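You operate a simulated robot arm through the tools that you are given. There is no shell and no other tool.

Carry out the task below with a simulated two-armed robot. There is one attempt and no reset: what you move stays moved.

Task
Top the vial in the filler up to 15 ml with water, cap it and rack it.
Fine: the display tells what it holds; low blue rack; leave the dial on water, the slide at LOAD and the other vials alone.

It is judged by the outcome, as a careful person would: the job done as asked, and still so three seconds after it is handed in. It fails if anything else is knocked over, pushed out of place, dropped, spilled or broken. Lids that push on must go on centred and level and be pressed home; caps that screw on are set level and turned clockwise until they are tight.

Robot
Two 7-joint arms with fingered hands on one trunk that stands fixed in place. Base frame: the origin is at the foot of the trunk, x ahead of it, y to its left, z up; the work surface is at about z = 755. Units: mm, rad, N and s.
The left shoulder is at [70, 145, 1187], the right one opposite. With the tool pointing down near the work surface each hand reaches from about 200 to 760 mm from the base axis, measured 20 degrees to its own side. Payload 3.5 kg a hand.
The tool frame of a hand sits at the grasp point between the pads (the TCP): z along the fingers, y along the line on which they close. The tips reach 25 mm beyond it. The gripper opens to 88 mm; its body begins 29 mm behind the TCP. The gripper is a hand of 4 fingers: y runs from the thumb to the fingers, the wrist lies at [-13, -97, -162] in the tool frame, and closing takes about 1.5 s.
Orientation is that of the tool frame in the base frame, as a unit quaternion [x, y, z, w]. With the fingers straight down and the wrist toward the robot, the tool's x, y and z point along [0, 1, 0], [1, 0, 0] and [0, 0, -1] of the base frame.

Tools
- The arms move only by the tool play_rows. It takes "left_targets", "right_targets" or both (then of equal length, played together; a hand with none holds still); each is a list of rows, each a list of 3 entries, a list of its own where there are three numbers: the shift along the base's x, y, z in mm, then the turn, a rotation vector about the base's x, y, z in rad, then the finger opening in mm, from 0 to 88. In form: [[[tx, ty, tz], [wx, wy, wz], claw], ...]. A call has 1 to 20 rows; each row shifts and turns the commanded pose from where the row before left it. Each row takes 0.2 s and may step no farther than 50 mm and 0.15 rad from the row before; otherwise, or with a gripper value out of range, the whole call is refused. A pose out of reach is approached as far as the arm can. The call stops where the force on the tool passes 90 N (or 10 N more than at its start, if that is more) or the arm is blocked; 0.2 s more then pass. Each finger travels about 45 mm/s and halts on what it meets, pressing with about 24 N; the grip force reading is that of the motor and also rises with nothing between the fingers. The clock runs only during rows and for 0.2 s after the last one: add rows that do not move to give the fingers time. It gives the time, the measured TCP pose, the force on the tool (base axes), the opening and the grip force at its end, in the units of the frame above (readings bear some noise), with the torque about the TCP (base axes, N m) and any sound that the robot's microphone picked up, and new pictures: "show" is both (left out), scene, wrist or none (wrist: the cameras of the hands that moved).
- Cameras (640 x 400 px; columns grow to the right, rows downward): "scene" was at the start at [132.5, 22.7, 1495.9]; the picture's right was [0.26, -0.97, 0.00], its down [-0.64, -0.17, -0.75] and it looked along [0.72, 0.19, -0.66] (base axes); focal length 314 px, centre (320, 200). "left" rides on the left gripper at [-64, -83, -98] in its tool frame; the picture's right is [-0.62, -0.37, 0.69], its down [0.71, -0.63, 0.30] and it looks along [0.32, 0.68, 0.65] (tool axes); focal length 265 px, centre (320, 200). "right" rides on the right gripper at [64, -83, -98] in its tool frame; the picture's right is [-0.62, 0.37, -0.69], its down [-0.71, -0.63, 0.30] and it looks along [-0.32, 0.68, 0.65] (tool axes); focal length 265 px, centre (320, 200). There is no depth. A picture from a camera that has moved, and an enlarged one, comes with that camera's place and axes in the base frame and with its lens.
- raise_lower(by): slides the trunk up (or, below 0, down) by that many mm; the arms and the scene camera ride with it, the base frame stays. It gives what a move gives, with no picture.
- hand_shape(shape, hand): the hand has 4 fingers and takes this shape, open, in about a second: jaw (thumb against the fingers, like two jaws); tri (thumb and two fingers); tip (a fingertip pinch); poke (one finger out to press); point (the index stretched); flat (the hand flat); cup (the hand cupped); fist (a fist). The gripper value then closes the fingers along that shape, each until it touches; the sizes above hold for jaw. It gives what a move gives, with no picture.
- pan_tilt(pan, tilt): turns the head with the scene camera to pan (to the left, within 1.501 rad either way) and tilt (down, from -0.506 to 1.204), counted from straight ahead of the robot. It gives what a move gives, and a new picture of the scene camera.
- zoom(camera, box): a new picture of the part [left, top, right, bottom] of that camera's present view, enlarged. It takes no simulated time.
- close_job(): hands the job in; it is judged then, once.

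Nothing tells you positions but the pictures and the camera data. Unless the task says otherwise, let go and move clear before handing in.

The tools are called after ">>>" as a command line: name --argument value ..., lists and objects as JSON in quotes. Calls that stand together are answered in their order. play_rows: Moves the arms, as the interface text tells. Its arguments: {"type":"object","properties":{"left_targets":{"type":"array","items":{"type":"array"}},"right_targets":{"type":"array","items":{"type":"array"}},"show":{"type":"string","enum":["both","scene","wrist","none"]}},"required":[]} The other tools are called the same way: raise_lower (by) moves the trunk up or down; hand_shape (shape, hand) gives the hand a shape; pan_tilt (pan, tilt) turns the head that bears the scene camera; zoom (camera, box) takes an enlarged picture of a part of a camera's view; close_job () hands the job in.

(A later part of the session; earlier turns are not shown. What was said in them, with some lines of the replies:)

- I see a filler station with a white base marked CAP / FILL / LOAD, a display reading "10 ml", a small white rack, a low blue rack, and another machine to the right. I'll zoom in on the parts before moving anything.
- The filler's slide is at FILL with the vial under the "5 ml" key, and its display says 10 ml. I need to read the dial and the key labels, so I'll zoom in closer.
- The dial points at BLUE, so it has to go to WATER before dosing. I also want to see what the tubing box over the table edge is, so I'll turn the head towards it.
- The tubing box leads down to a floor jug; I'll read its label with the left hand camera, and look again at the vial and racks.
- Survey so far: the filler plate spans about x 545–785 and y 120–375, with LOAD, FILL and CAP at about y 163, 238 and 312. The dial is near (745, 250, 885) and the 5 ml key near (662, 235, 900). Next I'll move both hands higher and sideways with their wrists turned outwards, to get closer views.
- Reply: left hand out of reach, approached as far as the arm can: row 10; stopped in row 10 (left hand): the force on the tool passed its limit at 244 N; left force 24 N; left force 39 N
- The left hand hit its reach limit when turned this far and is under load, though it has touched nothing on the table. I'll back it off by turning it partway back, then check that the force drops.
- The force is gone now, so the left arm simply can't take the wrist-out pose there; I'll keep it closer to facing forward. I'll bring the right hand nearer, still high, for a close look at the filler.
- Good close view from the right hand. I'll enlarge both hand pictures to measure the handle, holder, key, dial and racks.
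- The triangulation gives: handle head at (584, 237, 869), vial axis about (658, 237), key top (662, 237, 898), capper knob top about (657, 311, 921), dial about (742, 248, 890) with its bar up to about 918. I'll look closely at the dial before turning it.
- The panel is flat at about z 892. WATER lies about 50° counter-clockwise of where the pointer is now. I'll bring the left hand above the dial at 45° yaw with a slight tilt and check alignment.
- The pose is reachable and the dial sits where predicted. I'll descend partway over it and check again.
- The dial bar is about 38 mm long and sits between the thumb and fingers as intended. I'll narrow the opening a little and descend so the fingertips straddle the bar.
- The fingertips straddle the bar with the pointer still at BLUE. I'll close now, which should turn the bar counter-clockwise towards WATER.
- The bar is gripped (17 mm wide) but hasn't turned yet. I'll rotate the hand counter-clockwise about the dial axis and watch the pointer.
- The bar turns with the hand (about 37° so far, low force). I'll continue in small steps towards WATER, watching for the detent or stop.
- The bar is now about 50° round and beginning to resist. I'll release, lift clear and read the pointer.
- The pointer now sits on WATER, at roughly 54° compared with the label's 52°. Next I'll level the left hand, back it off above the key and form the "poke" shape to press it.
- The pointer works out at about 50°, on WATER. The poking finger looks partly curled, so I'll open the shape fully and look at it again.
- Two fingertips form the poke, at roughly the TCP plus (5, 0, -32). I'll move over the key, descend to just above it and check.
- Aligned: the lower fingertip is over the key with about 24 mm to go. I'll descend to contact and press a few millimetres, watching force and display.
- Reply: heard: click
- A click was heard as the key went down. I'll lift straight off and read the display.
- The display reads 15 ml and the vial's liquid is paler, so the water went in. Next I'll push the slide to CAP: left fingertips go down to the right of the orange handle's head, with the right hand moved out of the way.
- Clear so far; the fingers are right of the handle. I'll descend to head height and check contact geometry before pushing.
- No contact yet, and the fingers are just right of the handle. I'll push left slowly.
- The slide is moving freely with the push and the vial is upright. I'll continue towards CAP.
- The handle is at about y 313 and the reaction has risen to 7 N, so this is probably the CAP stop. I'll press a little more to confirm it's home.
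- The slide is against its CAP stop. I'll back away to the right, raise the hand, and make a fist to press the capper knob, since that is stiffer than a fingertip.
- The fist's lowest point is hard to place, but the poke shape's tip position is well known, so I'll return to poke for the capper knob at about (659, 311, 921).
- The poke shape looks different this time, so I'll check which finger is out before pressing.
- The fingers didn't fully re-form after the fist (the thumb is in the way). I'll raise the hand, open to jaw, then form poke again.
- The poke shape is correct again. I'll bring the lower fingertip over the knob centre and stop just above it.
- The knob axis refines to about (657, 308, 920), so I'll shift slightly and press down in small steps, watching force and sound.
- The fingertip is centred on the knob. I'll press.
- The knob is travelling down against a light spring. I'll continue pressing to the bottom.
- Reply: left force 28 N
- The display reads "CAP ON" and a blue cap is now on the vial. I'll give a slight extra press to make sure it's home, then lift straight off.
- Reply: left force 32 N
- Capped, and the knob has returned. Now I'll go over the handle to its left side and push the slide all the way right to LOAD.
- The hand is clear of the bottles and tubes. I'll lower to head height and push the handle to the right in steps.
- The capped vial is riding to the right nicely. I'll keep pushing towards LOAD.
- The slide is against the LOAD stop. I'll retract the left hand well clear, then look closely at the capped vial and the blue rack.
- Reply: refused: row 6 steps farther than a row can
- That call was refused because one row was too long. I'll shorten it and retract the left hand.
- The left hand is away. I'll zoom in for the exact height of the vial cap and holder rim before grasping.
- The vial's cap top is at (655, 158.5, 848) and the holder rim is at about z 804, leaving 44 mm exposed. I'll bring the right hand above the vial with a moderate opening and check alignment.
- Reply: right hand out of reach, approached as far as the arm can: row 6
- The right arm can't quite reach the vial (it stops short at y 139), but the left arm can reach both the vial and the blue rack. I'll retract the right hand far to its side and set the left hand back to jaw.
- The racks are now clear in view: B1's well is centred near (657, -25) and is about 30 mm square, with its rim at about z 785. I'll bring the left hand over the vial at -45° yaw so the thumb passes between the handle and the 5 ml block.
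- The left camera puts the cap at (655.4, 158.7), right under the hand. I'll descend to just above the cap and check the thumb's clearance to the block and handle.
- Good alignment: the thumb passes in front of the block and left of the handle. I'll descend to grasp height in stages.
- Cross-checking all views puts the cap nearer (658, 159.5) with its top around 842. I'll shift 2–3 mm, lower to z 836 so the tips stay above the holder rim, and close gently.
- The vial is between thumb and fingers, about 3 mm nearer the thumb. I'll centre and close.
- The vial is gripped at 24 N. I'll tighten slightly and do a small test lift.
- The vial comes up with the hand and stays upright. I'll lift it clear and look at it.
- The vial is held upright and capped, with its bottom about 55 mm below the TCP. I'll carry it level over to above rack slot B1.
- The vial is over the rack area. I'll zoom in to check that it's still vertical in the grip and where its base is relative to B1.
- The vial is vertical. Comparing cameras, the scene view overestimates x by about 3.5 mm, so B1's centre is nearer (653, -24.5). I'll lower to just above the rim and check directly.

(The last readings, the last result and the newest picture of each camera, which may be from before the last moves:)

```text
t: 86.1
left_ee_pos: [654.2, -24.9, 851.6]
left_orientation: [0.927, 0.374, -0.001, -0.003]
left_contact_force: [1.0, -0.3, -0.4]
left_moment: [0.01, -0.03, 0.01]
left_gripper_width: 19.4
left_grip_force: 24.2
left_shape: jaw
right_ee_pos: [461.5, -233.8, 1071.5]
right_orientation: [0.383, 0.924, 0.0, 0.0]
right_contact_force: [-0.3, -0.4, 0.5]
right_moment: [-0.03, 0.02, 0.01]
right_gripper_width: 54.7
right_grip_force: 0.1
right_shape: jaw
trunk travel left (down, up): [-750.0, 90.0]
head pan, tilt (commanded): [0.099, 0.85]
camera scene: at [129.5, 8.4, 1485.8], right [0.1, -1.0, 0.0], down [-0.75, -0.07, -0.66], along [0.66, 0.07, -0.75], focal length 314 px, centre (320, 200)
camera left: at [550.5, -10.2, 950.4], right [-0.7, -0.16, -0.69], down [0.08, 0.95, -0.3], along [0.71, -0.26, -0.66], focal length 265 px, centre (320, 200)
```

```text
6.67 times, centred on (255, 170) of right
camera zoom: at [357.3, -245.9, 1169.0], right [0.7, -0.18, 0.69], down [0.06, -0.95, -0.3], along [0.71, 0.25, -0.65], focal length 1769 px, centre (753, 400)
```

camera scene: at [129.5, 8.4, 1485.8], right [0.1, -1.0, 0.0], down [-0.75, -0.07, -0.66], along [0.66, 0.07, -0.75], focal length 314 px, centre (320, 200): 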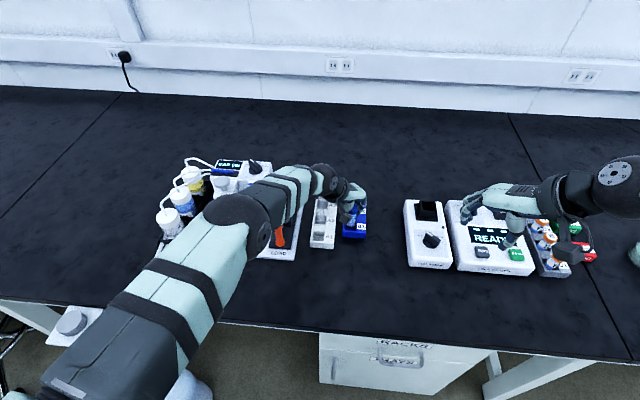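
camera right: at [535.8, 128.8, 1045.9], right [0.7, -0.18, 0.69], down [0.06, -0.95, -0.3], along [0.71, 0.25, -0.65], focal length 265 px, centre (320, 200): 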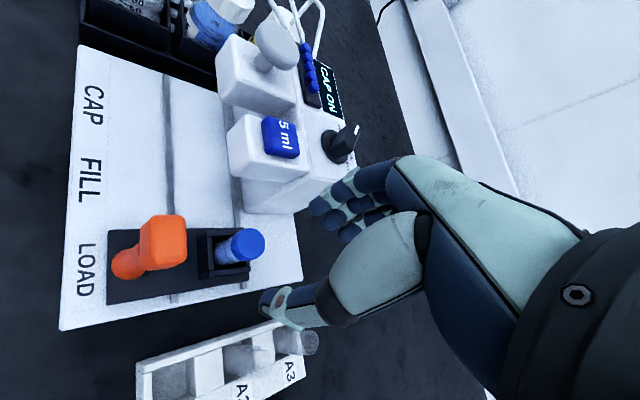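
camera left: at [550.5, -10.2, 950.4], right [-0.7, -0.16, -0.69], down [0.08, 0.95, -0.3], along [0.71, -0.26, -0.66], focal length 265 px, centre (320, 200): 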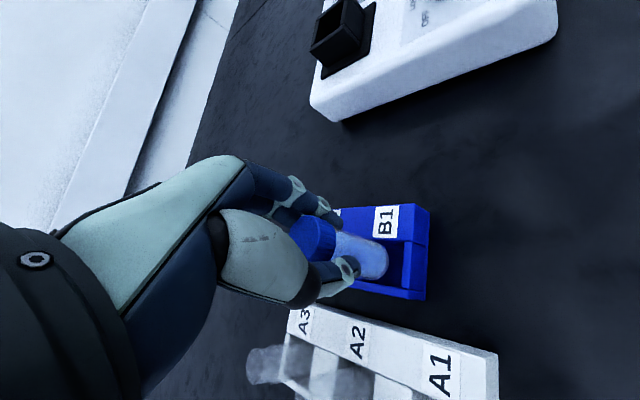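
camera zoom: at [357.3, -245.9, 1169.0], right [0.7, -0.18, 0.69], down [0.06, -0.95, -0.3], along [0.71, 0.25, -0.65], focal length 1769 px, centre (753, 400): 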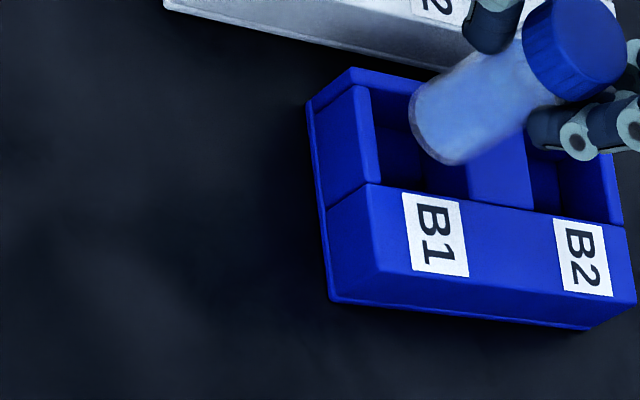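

The vial base is roughly centred over B1, with about 1.5 mm of y correction suggested by the close views. The well gives about ±3.5 mm clearance, so I'll nudge it and lower gently into the well while watching force.

>>> play_rows --left_targets '[[[0, -1.5, 0], [0, 0, 0], 10], [[0, 0, -4], [0, 0, 0], 10], [[0, 0, -4], [0, 0, 0], 10], [[0, 0, -4], [0, 0, 0], 10], [[0, 0, 0], [0, 0, 0], 10]]'

>>> zoom --camera "scene" --box '[338, 205, 374, 243]'

>>> zoom --camera "left" --box '[320, 190, 440, 310]'

>>> zoom --camera "right" --box '[225, 140, 285, 200]'

```text
t: 87.3
left_ee_pos: [655.2, -27.3, 839.3]
left_orientation: [0.927, 0.374, 0.001, -0.003]
left_contact_force: [-0.5, 0.4, -1.0]
left_moment: [-0.01, 0.0, -0.02]
left_gripper_width: 19.3
left_grip_force: 24.3
left_shape: jaw
right_ee_pos: [460.9, -233.5, 1071.9]
right_orientation: [0.384, 0.923, 0.0, 0.0]
right_contact_force: [-0.6, 0.1, -0.1]
right_moment: [-0.02, 0.0, 0.0]
right_gripper_width: 54.4
right_grip_force: 0.0
right_shape: jaw
trunk travel left (down, up): [-750.0, 90.0]
head pan, tilt (commanded): [0.099, 0.85]
camera scene: at [129.4, 8.4, 1485.8], right [0.1, -1.0, 0.0], down [-0.75, -0.07, -0.66], along [0.66, 0.07, -0.75], focal length 314 px, centre (320, 200)
camera left: at [550.5, -12.5, 938.0], right [-0.7, -0.16, -0.69], down [0.08, 0.95, -0.3], along [0.71, -0.26, -0.66], focal length 265 px, centre (320, 200)
```

scene: 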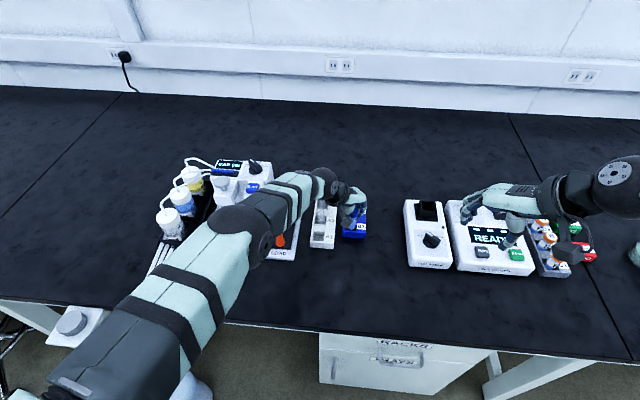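
left: 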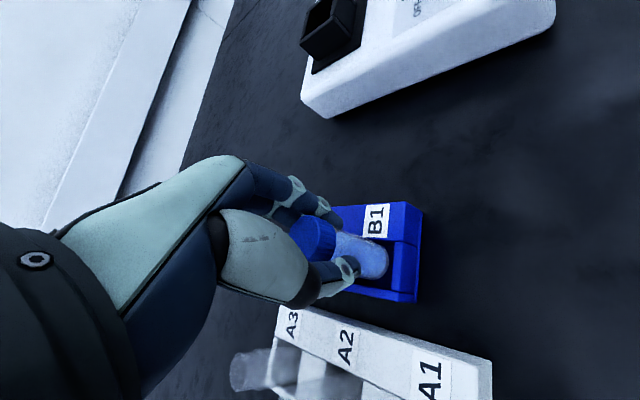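

```text
10.53 times, centred on (356, 224) of scene
camera zoom: at [129.4, 8.4, 1485.8], right [0.1, -1.0, 0.0], down [-0.75, -0.07, -0.66], along [0.66, 0.07, -0.75], focal length 3311 px, centre (-59, -53)
```

zoom: 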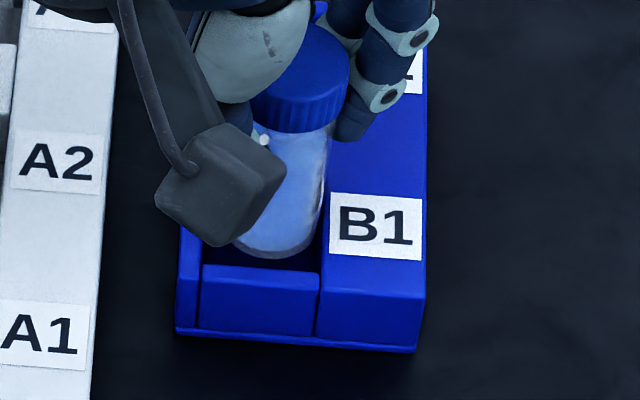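

```text
3.33 times, centred on (380, 250) of left
camera zoom: at [550.5, -12.5, 938.0], right [-0.7, -0.16, -0.69], down [0.08, 0.95, -0.3], along [0.71, -0.26, -0.66], focal length 885 px, centre (120, 33)
```

zoom: 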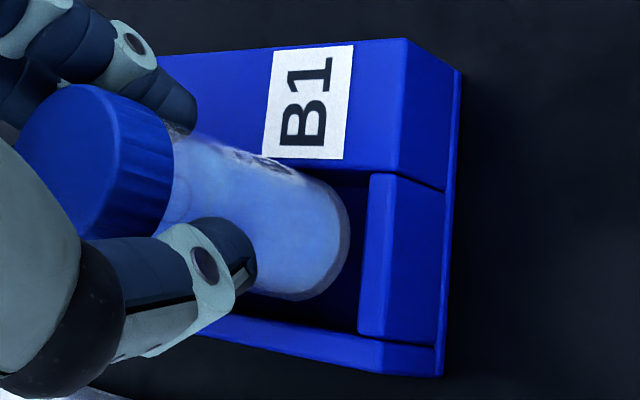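

```text
6.67 times, centred on (255, 170) of right
camera zoom: at [357.2, -245.9, 1169.0], right [0.7, -0.18, 0.69], down [0.06, -0.95, -0.3], along [0.71, 0.25, -0.65], focal length 1769 px, centre (753, 400)
```

zoom: 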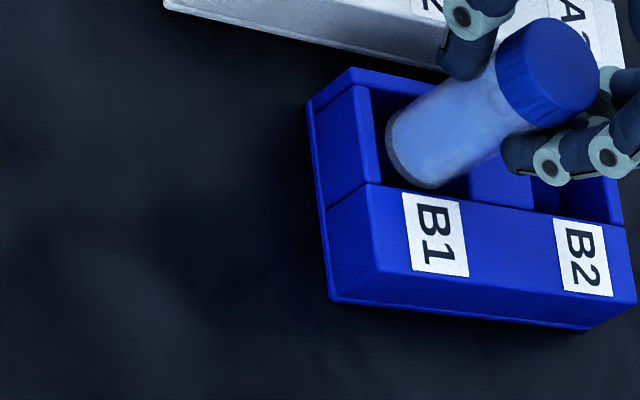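

All views agree that the base has just entered B1 without contact, within about 1–2 mm of centre. I'll shift 1 mm back towards the left and keep lowering gently until it seats.

>>> play_rows --left_targets '[[[0, 1, -2], [0, 0, 0], 10], [[0, 0, -3], [0, 0, 0], 10], [[0, 0, -3], [0, 0, 0], 10], [[0, 0, 0], [0, 0, 0], 10]]'

>>> zoom --camera "scene" --box '[338, 205, 374, 243]'

>>> zoom --camera "left" --box '[320, 190, 440, 310]'

>>> zoom --camera "right" --box '[225, 140, 285, 200]'

```text
t: 88.3
left_ee_pos: [655.8, -25.0, 831.7]
left_orientation: [0.927, 0.375, -0.001, -0.003]
left_contact_force: [0.6, -1.0, 0.3]
left_moment: [0.01, 0.0, -0.02]
left_gripper_width: 19.1
left_grip_force: 23.9
left_shape: jaw
right_ee_pos: [460.0, -234.9, 1071.4]
right_orientation: [0.383, 0.924, 0.0, 0.0]
right_contact_force: [1.0, -0.1, 0.1]
right_moment: [0.01, -0.01, -0.02]
right_gripper_width: 54.5
right_grip_force: 0.1
right_shape: jaw
trunk travel left (down, up): [-750.0, 90.0]
head pan, tilt (commanded): [0.099, 0.85]
camera scene: at [129.4, 8.4, 1485.8], right [0.1, -1.0, 0.0], down [-0.75, -0.07, -0.66], along [0.66, 0.07, -0.75], focal length 314 px, centre (320, 200)
camera left: at [550.5, -11.1, 929.9], right [-0.7, -0.16, -0.69], down [0.08, 0.95, -0.3], along [0.71, -0.26, -0.66], focal length 265 px, centre (320, 200)
```

scene: 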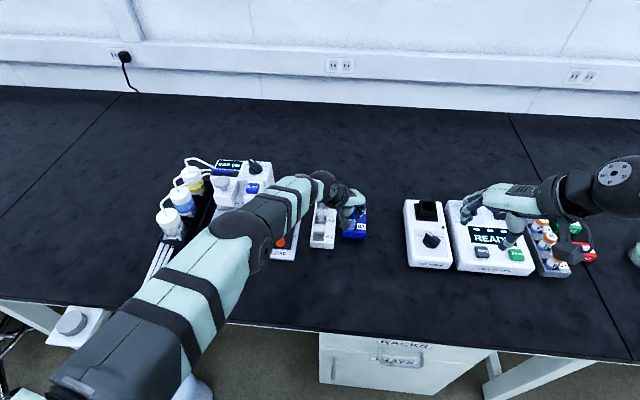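
left: 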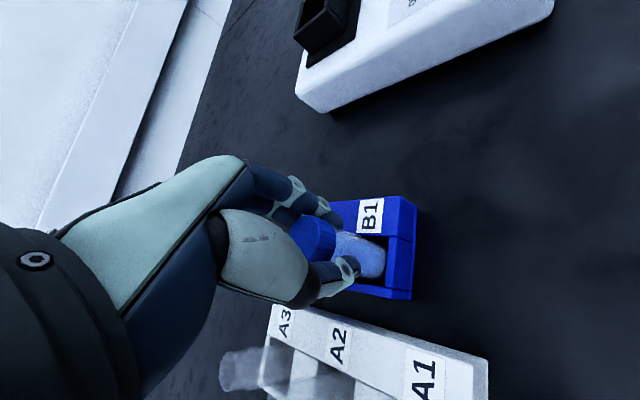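

```text
10.53 times, centred on (356, 224) of scene
camera zoom: at [129.4, 8.4, 1485.8], right [0.1, -1.0, 0.0], down [-0.75, -0.07, -0.66], along [0.66, 0.07, -0.75], focal length 3311 px, centre (-59, -53)
```

zoom: 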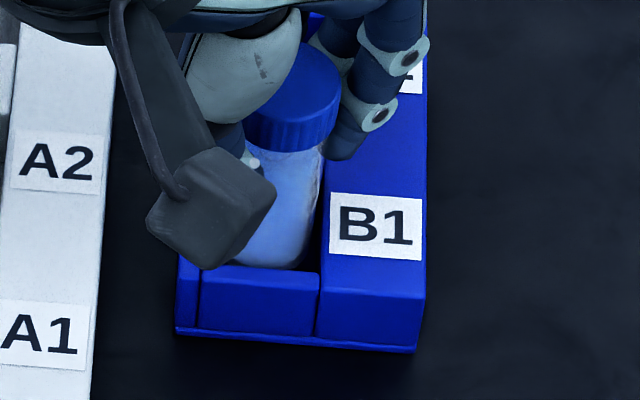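

```text
3.33 times, centred on (380, 250) of left
camera zoom: at [550.5, -11.1, 929.9], right [-0.7, -0.16, -0.69], down [0.08, 0.95, -0.3], along [0.71, -0.26, -0.66], focal length 885 px, centre (120, 33)
```

zoom: 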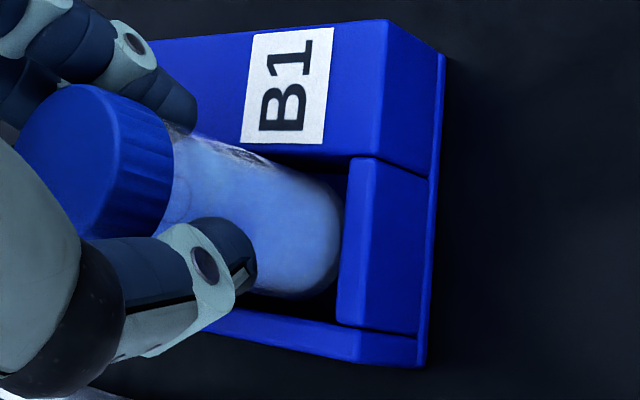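

```text
6.67 times, centred on (255, 170) of right
camera zoom: at [357.2, -245.9, 1169.0], right [0.7, -0.18, 0.69], down [0.06, -0.95, -0.3], along [0.71, 0.25, -0.65], focal length 1769 px, centre (753, 400)
```

zoom: 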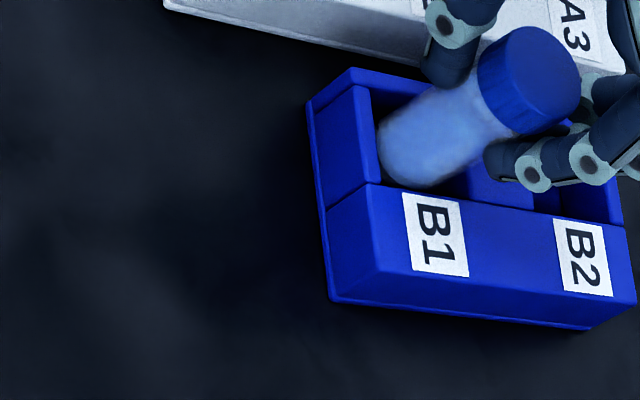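

The vial is inside the well with no contact forces. I'll continue down in small steps until the base meets the floor.

>>> play_rows --left_targets '[[[0, 0, -2], [0, 0, 0], 10], [[0, 0, -2], [0, 0, 0], 10], [[0, 0, -2], [0, 0, 0], 10], [[0, 0, 0], [0, 0, 0], 10]]' --show "none"

```text
t: 89.3
left_ee_pos: [655.1, -25.7, 825.9]
left_orientation: [0.927, 0.374, 0.0, -0.003]
left_contact_force: [-0.7, -1.3, -0.5]
left_moment: [-0.02, -0.02, -0.01]
left_gripper_width: 19.0
left_grip_force: 23.5
left_shape: jaw
right_ee_pos: [460.6, -234.3, 1071.6]
right_orientation: [0.382, 0.924, 0.0, 0.0]
right_contact_force: [-0.3, -0.2, -0.5]
right_moment: [-0.01, -0.04, 0.0]
right_gripper_width: 54.4
right_grip_force: 0.0
right_shape: jaw
trunk travel left (down, up): [-750.0, 90.0]
head pan, tilt (commanded): [0.099, 0.85]
```

>>> play_rows --left_targets '[[[0, 0, -2], [0, 0, 0], 10], [[0, 0, -1.5], [0, 0, 0], 10], [[0, 0, 0], [0, 0, 0], 10]]' --show "none"

>>> zoom --camera "left" --box '[270, 180, 430, 320]'

>>> zoom --camera "right" --box '[225, 130, 305, 200]'

>>> zoom --camera "scene" --box '[335, 195, 375, 243]'

```text
t: 90.1
left_ee_pos: [654.7, -25.6, 820.8]
left_orientation: [0.927, 0.375, 0.0, -0.003]
left_contact_force: [0.2, 0.3, -0.9]
left_moment: [0.01, 0.01, 0.03]
left_gripper_width: 19.2
left_grip_force: 23.5
left_shape: jaw
right_ee_pos: [460.5, -234.7, 1072.6]
right_orientation: [0.383, 0.924, 0.0, 0.0]
right_contact_force: [0.3, 0.8, 0.7]
right_moment: [-0.02, 0.01, -0.03]
right_gripper_width: 54.6
right_grip_force: 0.0
right_shape: jaw
trunk travel left (down, up): [-750.0, 90.0]
head pan, tilt (commanded): [0.099, 0.85]
```

```text
2.86 times, centred on (350, 250) of left
camera zoom: at [550.1, -10.8, 920.2], right [-0.7, -0.16, -0.69], down [0.08, 0.95, -0.3], along [0.71, -0.26, -0.66], focal length 758 px, centre (234, 57)
```

zoom: 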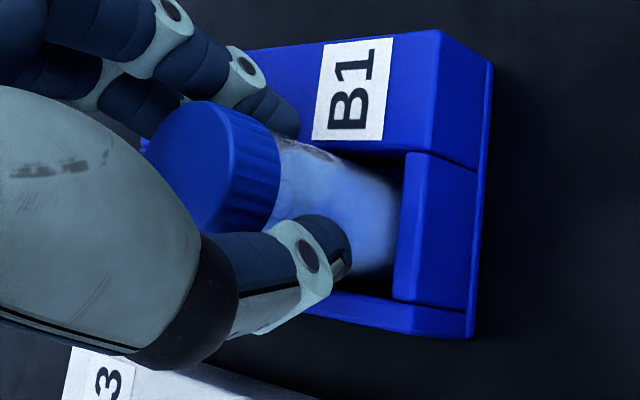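

```text
5.71 times, centred on (265, 165) of right
camera zoom: at [357.2, -245.9, 1169.0], right [0.7, -0.18, 0.69], down [0.06, -0.95, -0.3], along [0.71, 0.25, -0.65], focal length 1517 px, centre (634, 400)
```

zoom: 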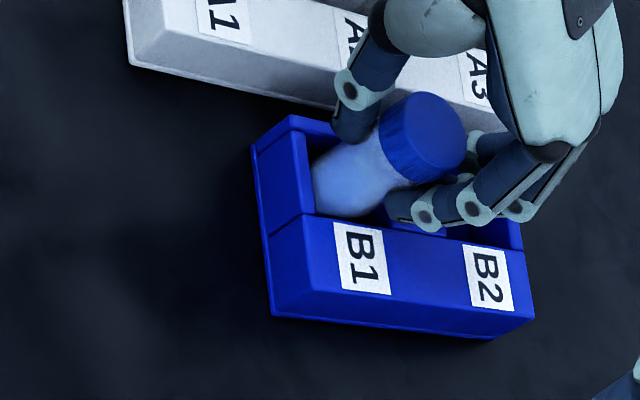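

```text
8.33 times, centred on (355, 219) of scene
camera zoom: at [129.4, 8.4, 1485.8], right [0.1, -1.0, 0.0], down [-0.75, -0.07, -0.66], along [0.66, 0.07, -0.75], focal length 2621 px, centre (28, 42)
```

zoom: 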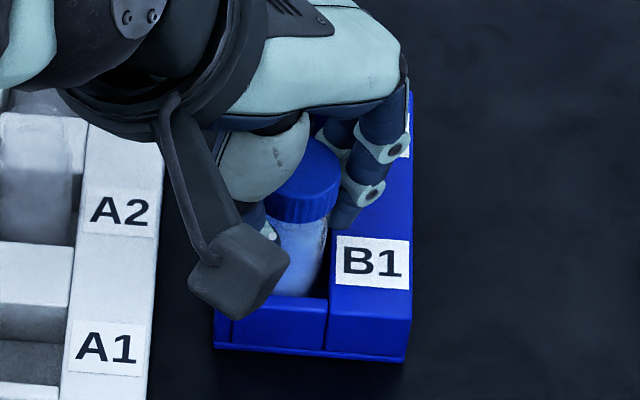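

>>> play_rows --left_targets '[[[0, 0, -1.5], [0, 0, 0], 10], [[0, 0, -1.5], [0, 0, 0], 10], [[0, 0, 0], [0, 0, 0], 10]]' --show "none"

```text
t: 90.9
left_ee_pos: [653.9, -26.0, 818.8]
left_orientation: [0.927, 0.375, 0.001, -0.004]
left_contact_force: [-0.7, 0.3, 3.2]
left_moment: [-0.02, 0.04, -0.01]
left_gripper_width: 19.4
left_grip_force: 23.9
left_shape: jaw
right_ee_pos: [461.1, -234.7, 1072.5]
right_orientation: [0.383, 0.924, 0.0, 0.0]
right_contact_force: [0.2, 0.3, -0.2]
right_moment: [0.01, -0.02, 0.0]
right_gripper_width: 54.6
right_grip_force: 0.0
right_shape: jaw
trunk travel left (down, up): [-750.0, 90.0]
head pan, tilt (commanded): [0.099, 0.85]
```

There's about 3 N upward, so the base is touching the floor. I'll press a millimetre more to confirm.

>>> play_rows --left_targets '[[[0, 0, -1], [0, 0, 0], 10], [[0, 0, 0], [0, 0, 0], 10]]'

>>> zoom --camera "left" --box '[270, 180, 430, 320]'

>>> zoom --camera "right" --box '[225, 130, 305, 200]'

```text
t: 91.5
left_ee_pos: [654.6, -26.7, 819.7]
left_orientation: [0.927, 0.375, 0.001, -0.002]
left_contact_force: [-0.3, 0.6, 4.7]
left_moment: [-0.05, -0.08, -0.02]
left_gripper_width: 19.4
left_grip_force: 24.1
left_shape: jaw
right_ee_pos: [460.1, -234.2, 1071.4]
right_orientation: [0.383, 0.924, 0.0, 0.0]
right_contact_force: [1.0, -0.4, 0.6]
right_moment: [0.02, 0.0, 0.0]
right_gripper_width: 54.2
right_grip_force: 0.1
right_shape: jaw
trunk travel left (down, up): [-750.0, 90.0]
head pan, tilt (commanded): [0.099, 0.85]
camera scene: at [128.4, 8.5, 1486.0], right [0.1, -1.0, 0.0], down [-0.75, -0.07, -0.66], along [0.66, 0.07, -0.75], focal length 314 px, centre (320, 200)
camera left: at [549.6, -11.2, 917.3], right [-0.7, -0.16, -0.69], down [0.08, 0.95, -0.3], along [0.71, -0.26, -0.66], focal length 265 px, centre (320, 200)
```

scene: 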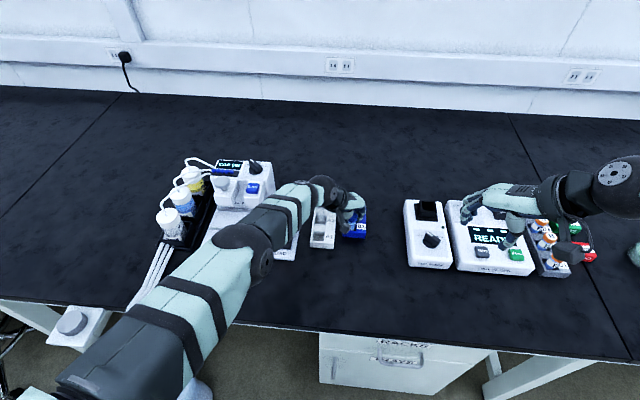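
left: 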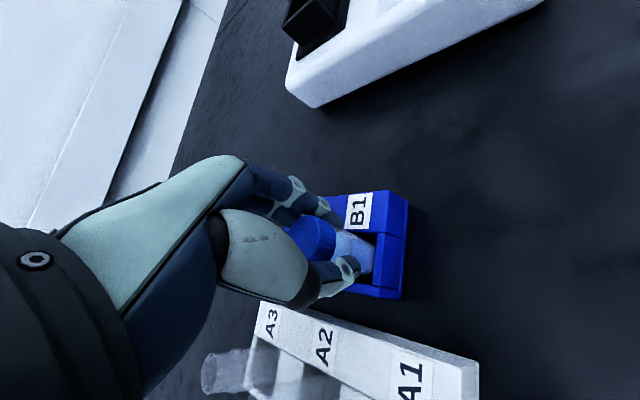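

```text
2.86 times, centred on (350, 250) of left
camera zoom: at [549.6, -11.2, 917.3], right [-0.7, -0.16, -0.69], down [0.08, 0.95, -0.3], along [0.71, -0.26, -0.66], focal length 758 px, centre (234, 57)
```

zoom: 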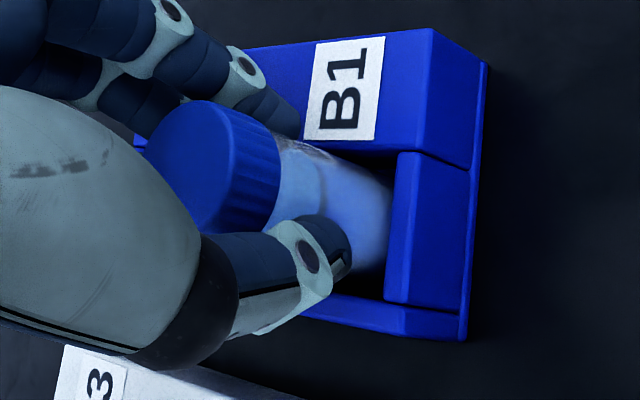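

```text
5.71 times, centred on (265, 165) of right
camera zoom: at [356.4, -245.8, 1169.3], right [0.7, -0.18, 0.69], down [0.06, -0.95, -0.3], along [0.71, 0.25, -0.65], focal length 1517 px, centre (634, 400)
```

zoom: 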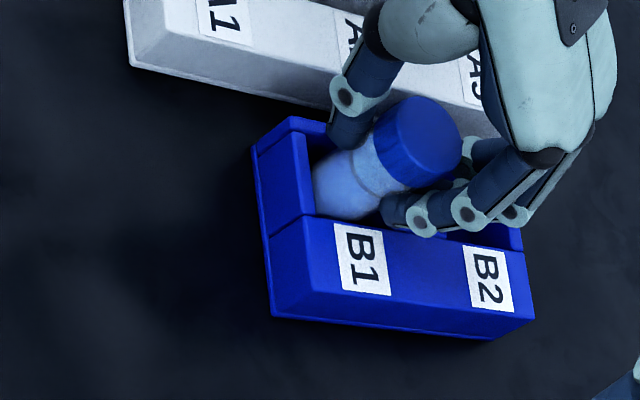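

The vial stands on the B1 floor with about 5 N of support. I'll open the fingers slightly and slowly, and check it stays put.

>>> play_rows --left_targets '[[[0, 0, 0.5], [0, 0, 0], 18], [[0, 0, 0], [0, 0, 0], 22], [[0, 0, 0], [0, 0, 0], 27], [[0, 0, 0], [0, 0, 0], 33], [[0, 0, 0], [0, 0, 0], 40], [[0, 0, 0], [0, 0, 0], 42], [[0, 0, 0], [0, 0, 0], 42]]'

>>> zoom --camera "left" --box '[270, 180, 430, 320]'

>>> zoom --camera "right" --box '[225, 130, 305, 200]'

>>> zoom --camera "scene" --box '[335, 195, 375, 243]'

```text
t: 93.1
left_ee_pos: [654.5, -26.0, 818.0]
left_orientation: [0.927, 0.375, 0.002, -0.003]
left_contact_force: [-1.1, 0.6, -0.2]
left_moment: [-0.02, 0.05, 0.02]
left_gripper_width: 41.8
left_grip_force: 0.1
left_shape: jaw
right_ee_pos: [461.1, -233.8, 1071.1]
right_orientation: [0.382, 0.924, 0.0, 0.0]
right_contact_force: [0.3, -0.3, 1.0]
right_moment: [-0.01, -0.02, 0.03]
right_gripper_width: 54.1
right_grip_force: 0.0
right_shape: jaw
trunk travel left (down, up): [-750.0, 90.0]
head pan, tilt (commanded): [0.099, 0.85]
camera scene: at [129.2, 8.4, 1485.9], right [0.1, -1.0, 0.0], down [-0.75, -0.07, -0.66], along [0.66, 0.07, -0.75], focal length 314 px, centre (320, 200)
camera left: at [550.0, -11.3, 916.9], right [-0.7, -0.16, -0.69], down [0.08, 0.95, -0.3], along [0.71, -0.26, -0.66], focal length 265 px, centre (320, 200)
```

scene: 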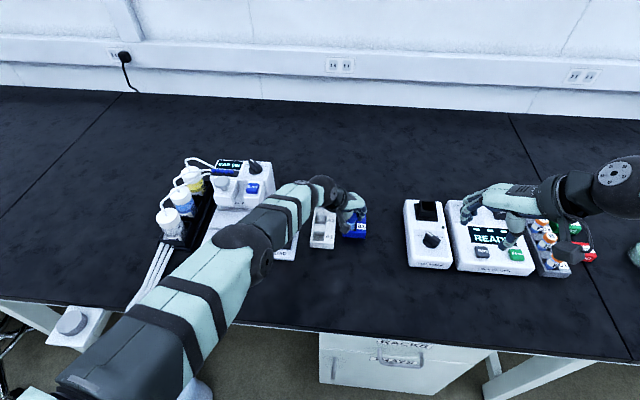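
left: 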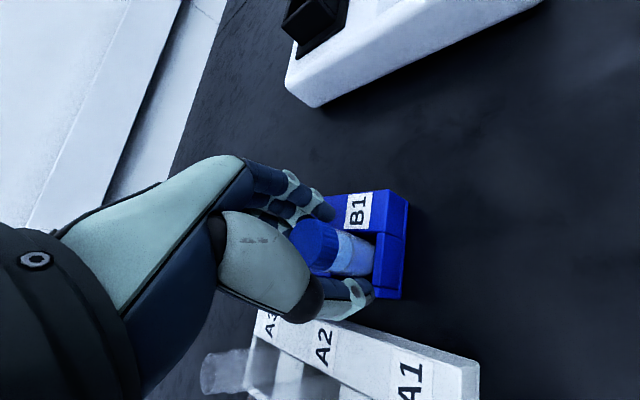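

```text
2.86 times, centred on (350, 250) of left
camera zoom: at [550.0, -11.3, 916.9], right [-0.7, -0.16, -0.69], down [0.08, 0.95, -0.3], along [0.71, -0.26, -0.66], focal length 758 px, centre (234, 57)
```

zoom: 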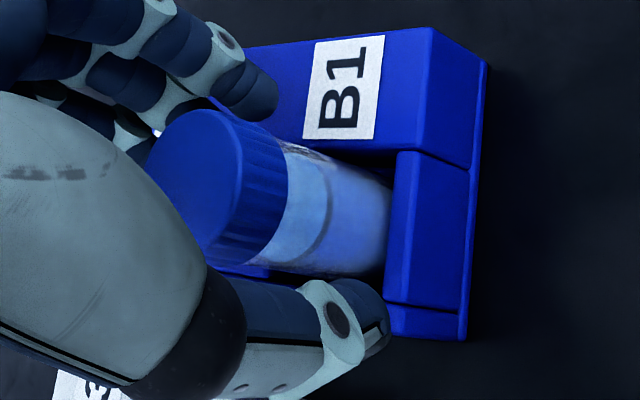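

```text
5.71 times, centred on (265, 165) of right
camera zoom: at [357.1, -245.9, 1169.0], right [0.7, -0.18, 0.69], down [0.06, -0.95, -0.3], along [0.71, 0.25, -0.65], focal length 1517 px, centre (634, 400)
```

zoom: 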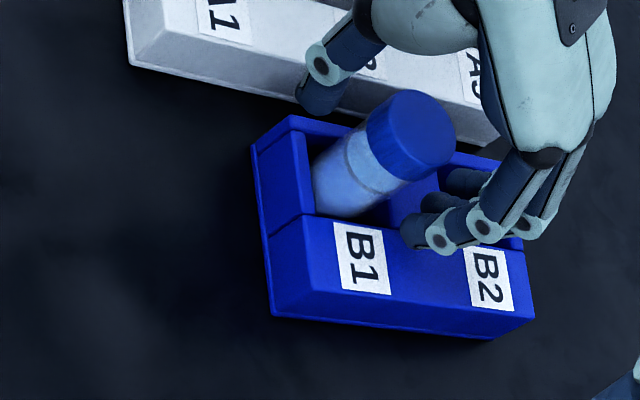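

```text
8.33 times, centred on (355, 219) of scene
camera zoom: at [129.2, 8.4, 1485.9], right [0.1, -1.0, 0.0], down [-0.75, -0.07, -0.66], along [0.66, 0.07, -0.75], focal length 2621 px, centre (28, 42)
```

zoom: 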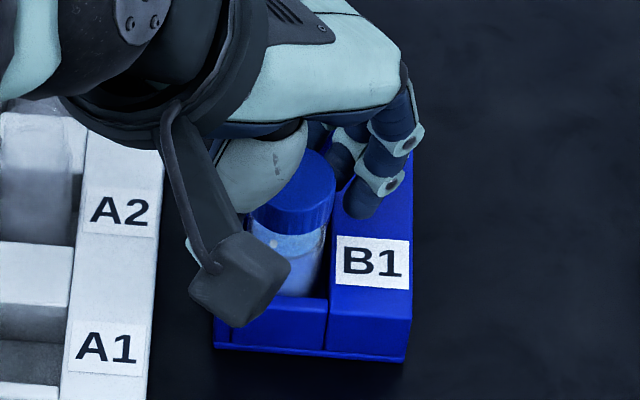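

The vial stands free and upright in B1. I'll raise the hand straight up, slowly at first, and check the vial isn't disturbed.

>>> play_rows --left_targets '[[[0, 0, 0], [0, 0, 0], 48], [[0, 0, 0], [0, 0, 0], 48], [[0, 0, 5], [0, 0, 0], 48], [[0, 0, 8], [0, 0, 0], 48], [[0, 0, 12], [0, 0, 0], 48], [[0, 0, 20], [0, 0, 0], 48], [[0, 0, 25], [0, 0, 0], 48], [[0, 0, 30], [0, 0, 0], 48], [[0, 0, 30], [0, 0, 0], 48], [[0, 0, 0], [0, 0, 0], 48]]'

>>> zoom --camera "right" --box '[200, 90, 320, 210]'

>>> zoom --camera "scene" --box '[300, 170, 390, 260]'

>>> zoom --camera "left" --box '[300, 160, 540, 340]'

```text
t: 95.3
left_ee_pos: [653.8, -26.3, 946.9]
left_orientation: [0.927, 0.375, -0.001, -0.003]
left_contact_force: [-0.7, -0.2, -0.5]
left_moment: [0.02, 0.0, 0.0]
left_gripper_width: 47.6
left_grip_force: 0.0
left_shape: jaw
right_ee_pos: [461.9, -234.4, 1070.5]
right_orientation: [0.382, 0.924, 0.0, -0.001]
right_contact_force: [0.3, -0.3, 0.1]
right_moment: [0.0, 0.0, 0.03]
right_gripper_width: 54.4
right_grip_force: 0.1
right_shape: jaw
trunk travel left (down, up): [-750.0, 90.0]
head pan, tilt (commanded): [0.099, 0.85]
camera scene: at [129.8, 8.5, 1485.8], right [0.1, -1.0, 0.0], down [-0.75, -0.07, -0.66], along [0.66, 0.07, -0.75], focal length 314 px, centre (320, 200)
camera left: at [550.7, -11.9, 1047.2], right [-0.7, -0.16, -0.69], down [0.08, 0.95, -0.3], along [0.71, -0.26, -0.66], focal length 265 px, centre (320, 200)
```

scene: 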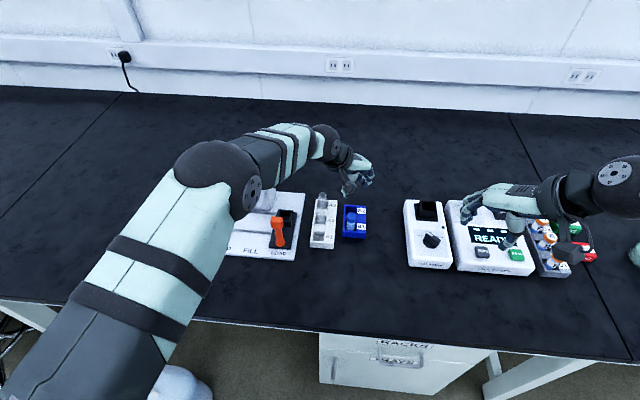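
left: 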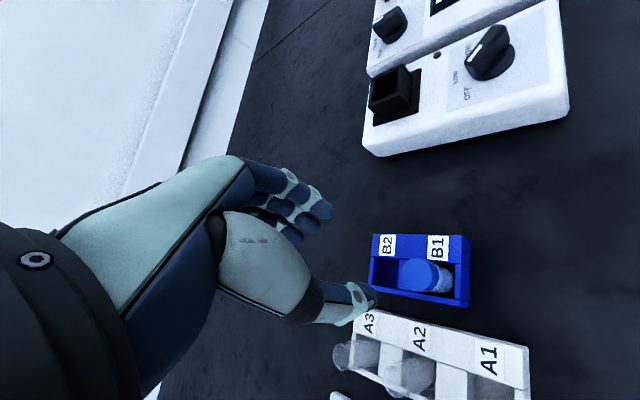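

```text
3.33 times, centred on (260, 150) of right
camera zoom: at [357.5, -245.8, 1168.9], right [0.7, -0.18, 0.69], down [0.06, -0.95, -0.3], along [0.71, 0.25, -0.65], focal length 885 px, centre (520, 367)
```

zoom: 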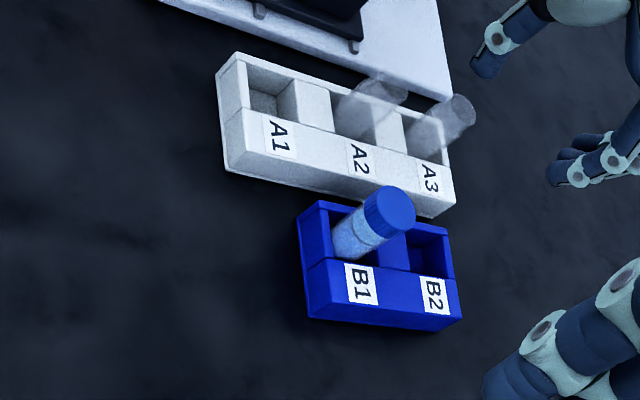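

```text
4.44 times, centred on (345, 215) of scene
camera zoom: at [129.8, 8.5, 1485.8], right [0.1, -1.0, 0.0], down [-0.75, -0.07, -0.66], along [0.66, 0.07, -0.75], focal length 1398 px, centre (209, 133)
```

zoom: 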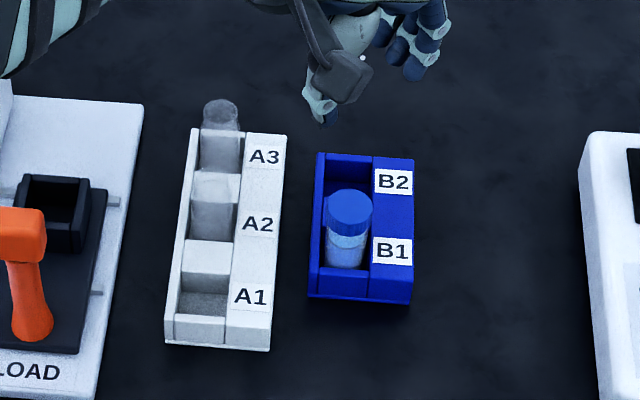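

```text
2.22 times, centred on (420, 250) of left
camera zoom: at [550.7, -11.9, 1047.2], right [-0.7, -0.16, -0.69], down [0.08, 0.95, -0.3], along [0.71, -0.26, -0.66], focal length 590 px, centre (98, 89)
```

zoom: 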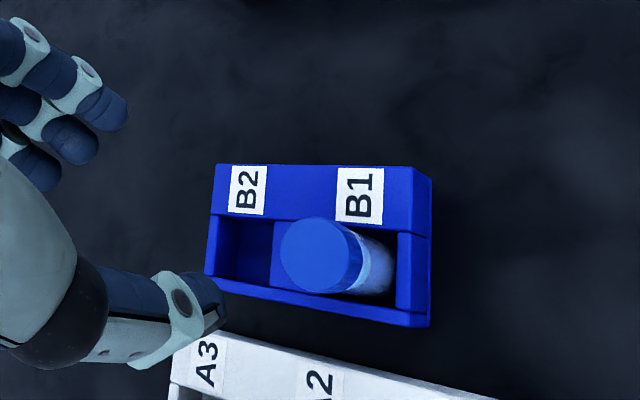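

The vial stands upright in B1, capped. I'll retract the left hand high and away to the left, then do a final check of everything.

>>> play_rows --left_targets '[[[-5, 5, 40], [0, 0, 0], 54], [[-10, 10, 40], [0, 0, 0], 54], [[-15, 30, 20], [0, 0, 0.09], 54], [[-20, 40, 5], [0, 0, 0.09], 54], [[-20, 42, 0], [0, 0, 0.09], 54], [[-20, 42, 0], [0, 0, 0.09], 54], [[-20, 42, 0], [0, 0, 0.09], 54], [[-20, 42, 0], [0, 0, 0.09], 54], [[-20, 42, 0], [0, 0, 0.09], 54], [[-20, 42, 0], [0, 0, 0.09], 54], [[-20, 30, 0], [0, 0, 0], 54], [[0, 0, 0], [0, 0, 0], 54]]' --show "none"

>>> pan_tilt --pan 0.2 --tilt 0.8

>>> zoom --camera "scene" --box '[180, 140, 380, 290]'

>>> zoom --camera "scene" --box '[220, 150, 320, 220]'

>>> zoom --camera "scene" --box '[310, 190, 400, 260]'

```text
t: 97.9
left_ee_pos: [463.1, 341.1, 1055.1]
left_orientation: [0.735, 0.678, 0.001, -0.003]
left_contact_force: [-0.6, -0.1, 0.0]
left_moment: [0.0, -0.01, -0.02]
left_gripper_width: 53.5
left_grip_force: 0.1
left_shape: jaw
right_ee_pos: [459.7, -235.7, 1071.1]
right_orientation: [0.383, 0.924, 0.0, 0.0]
right_contact_force: [0.3, 0.5, -0.4]
right_moment: [-0.04, 0.01, -0.01]
right_gripper_width: 54.2
right_grip_force: 0.1
right_shape: jaw
trunk travel left (down, up): [-750.0, 90.0]
head pan, tilt (commanded): [0.099, 0.85]
```

```text
t: 98.6
left_ee_pos: [463.2, 339.8, 1054.8]
left_orientation: [0.736, 0.677, 0.0, -0.003]
left_contact_force: [0.3, -1.6, 0.5]
left_moment: [0.0, -0.03, 0.0]
left_gripper_width: 54.1
left_grip_force: 0.0
left_shape: jaw
right_ee_pos: [460.3, -236.2, 1070.1]
right_orientation: [0.383, 0.924, 0.001, 0.0]
right_contact_force: [0.0, -0.2, 0.1]
right_moment: [-0.02, 0.02, -0.03]
right_gripper_width: 54.2
right_grip_force: 0.2
right_shape: jaw
trunk travel left (down, up): [-750.0, 90.0]
head pan, tilt (commanded): [0.201, 0.799]
camera scene: at [130.7, 16.4, 1489.8], right [0.2, -0.98, 0.0], down [-0.7, -0.14, -0.7], along [0.68, 0.14, -0.72], focal length 314 px, centre (320, 200)
```

scene: 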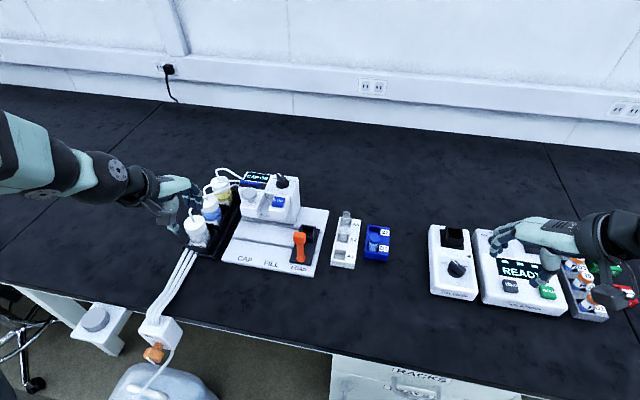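

```text
2.67 times, centred on (280, 215) of scene
camera zoom: at [130.7, 16.4, 1489.8], right [0.2, -0.98, 0.0], down [-0.7, -0.14, -0.7], along [0.68, 0.14, -0.72], focal length 839 px, centre (427, 160)
```

zoom: 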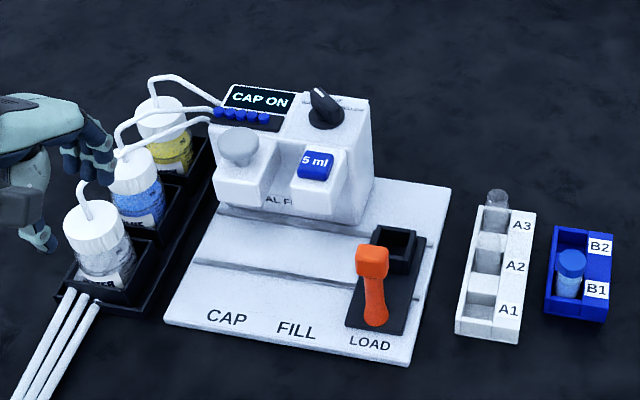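

```text
5.71 times, centred on (270, 185) of scene
camera zoom: at [130.7, 16.4, 1489.8], right [0.2, -0.98, 0.0], down [-0.7, -0.14, -0.7], along [0.68, 0.14, -0.72], focal length 1797 px, centre (606, 286)
```

zoom: 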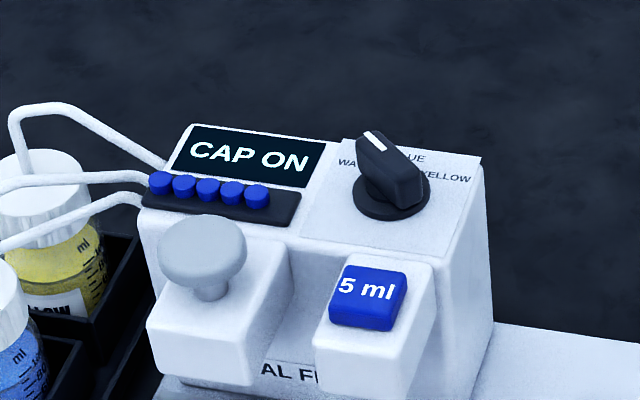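

```text
5.71 times, centred on (355, 225) of scene
camera zoom: at [130.7, 16.4, 1489.8], right [0.2, -0.98, 0.0], down [-0.7, -0.14, -0.7], along [0.68, 0.14, -0.72], focal length 1797 px, centre (120, 57)
```

zoom: 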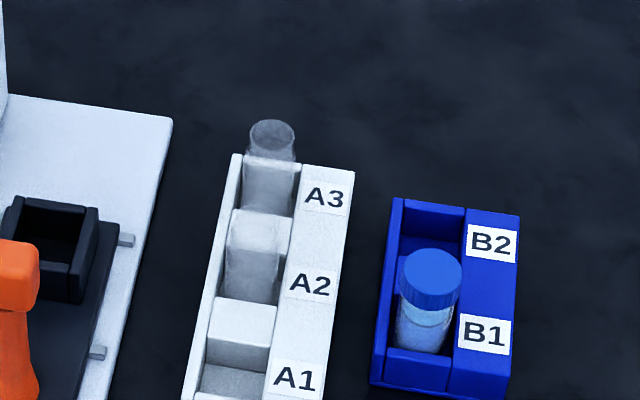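

Everything appears in place. I'll take one last close look at the dial pointer and at the vial from the hand cameras before handing in.

>>> zoom --camera "left" --box '[340, 60, 480, 160]'

>>> zoom --camera "right" --box '[180, 0, 340, 180]'

>>> zoom --camera "scene" --box '[265, 165, 305, 195]'

```text
4.00 times, centred on (410, 110) of left
camera zoom: at [375.9, 282.5, 1153.8], right [-0.42, -0.59, -0.69], down [-0.57, 0.77, -0.3], along [0.7, 0.27, -0.66], focal length 1062 px, centre (-40, 560)
```

zoom: 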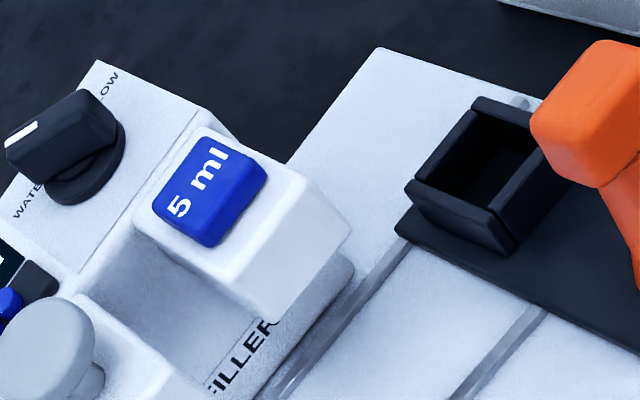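

```text
2.22 times, centred on (260, 90) of right
camera zoom: at [357.3, -246.1, 1168.9], right [0.7, -0.18, 0.69], down [0.06, -0.95, -0.3], along [0.71, 0.25, -0.65], focal length 590 px, centre (453, 444)
```

zoom: 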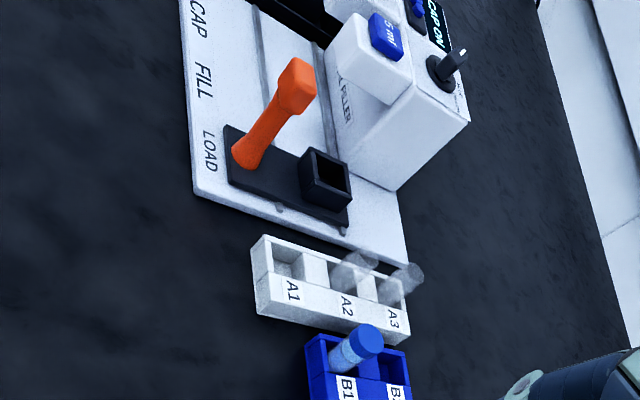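

```text
13.33 times, centred on (285, 180) of scene
camera zoom: at [130.7, 16.4, 1489.8], right [0.2, -0.98, 0.0], down [-0.7, -0.14, -0.7], along [0.68, 0.14, -0.72], focal length 4194 px, centre (787, 467)
```

zoom: 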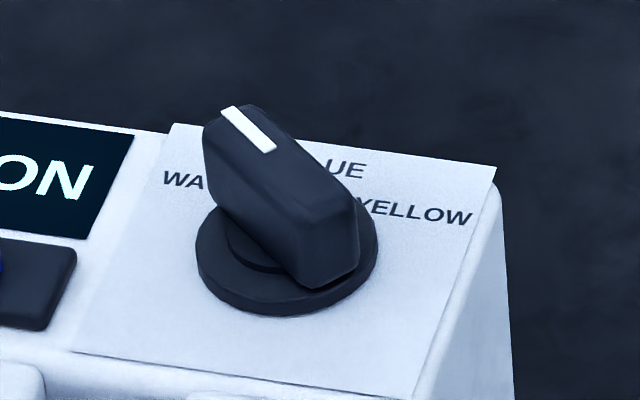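

The job looks complete. The pointer works out at about 51°, on WATER, and the slide is at LOAD. The vial was dosed to 15 ml, with "CAP ON" showing, and stands upright in B1. The other vials are untouched and both hands are clear, so I'm handing in.

>>> close_job

```text
The job is handed in.
```

The vial was topped up from 10 ml to 15 ml with water. It is now capped and standing upright in slot B1 of the low blue rack.

- **Filling:** The dial was on BLUE at the start, so I turned it to WATER before pressing the 5 ml key once. The display then read 15 ml and the liquid turned paler.
- **Capping:** I pressed the capper all the way down. The display read "CAP ON" and a blue cap was on the vial.
- **How it was left:** The dial is on WATER, the slide is at LOAD, and the vials in A2 and A3 were not touched. Both hands are empty and clear of the bench items.

Early on, the left arm strained at the limit of its reach, with a force reading of 244 N. I saw nothing on the table touched, and the force cleared once I backed the arm off.
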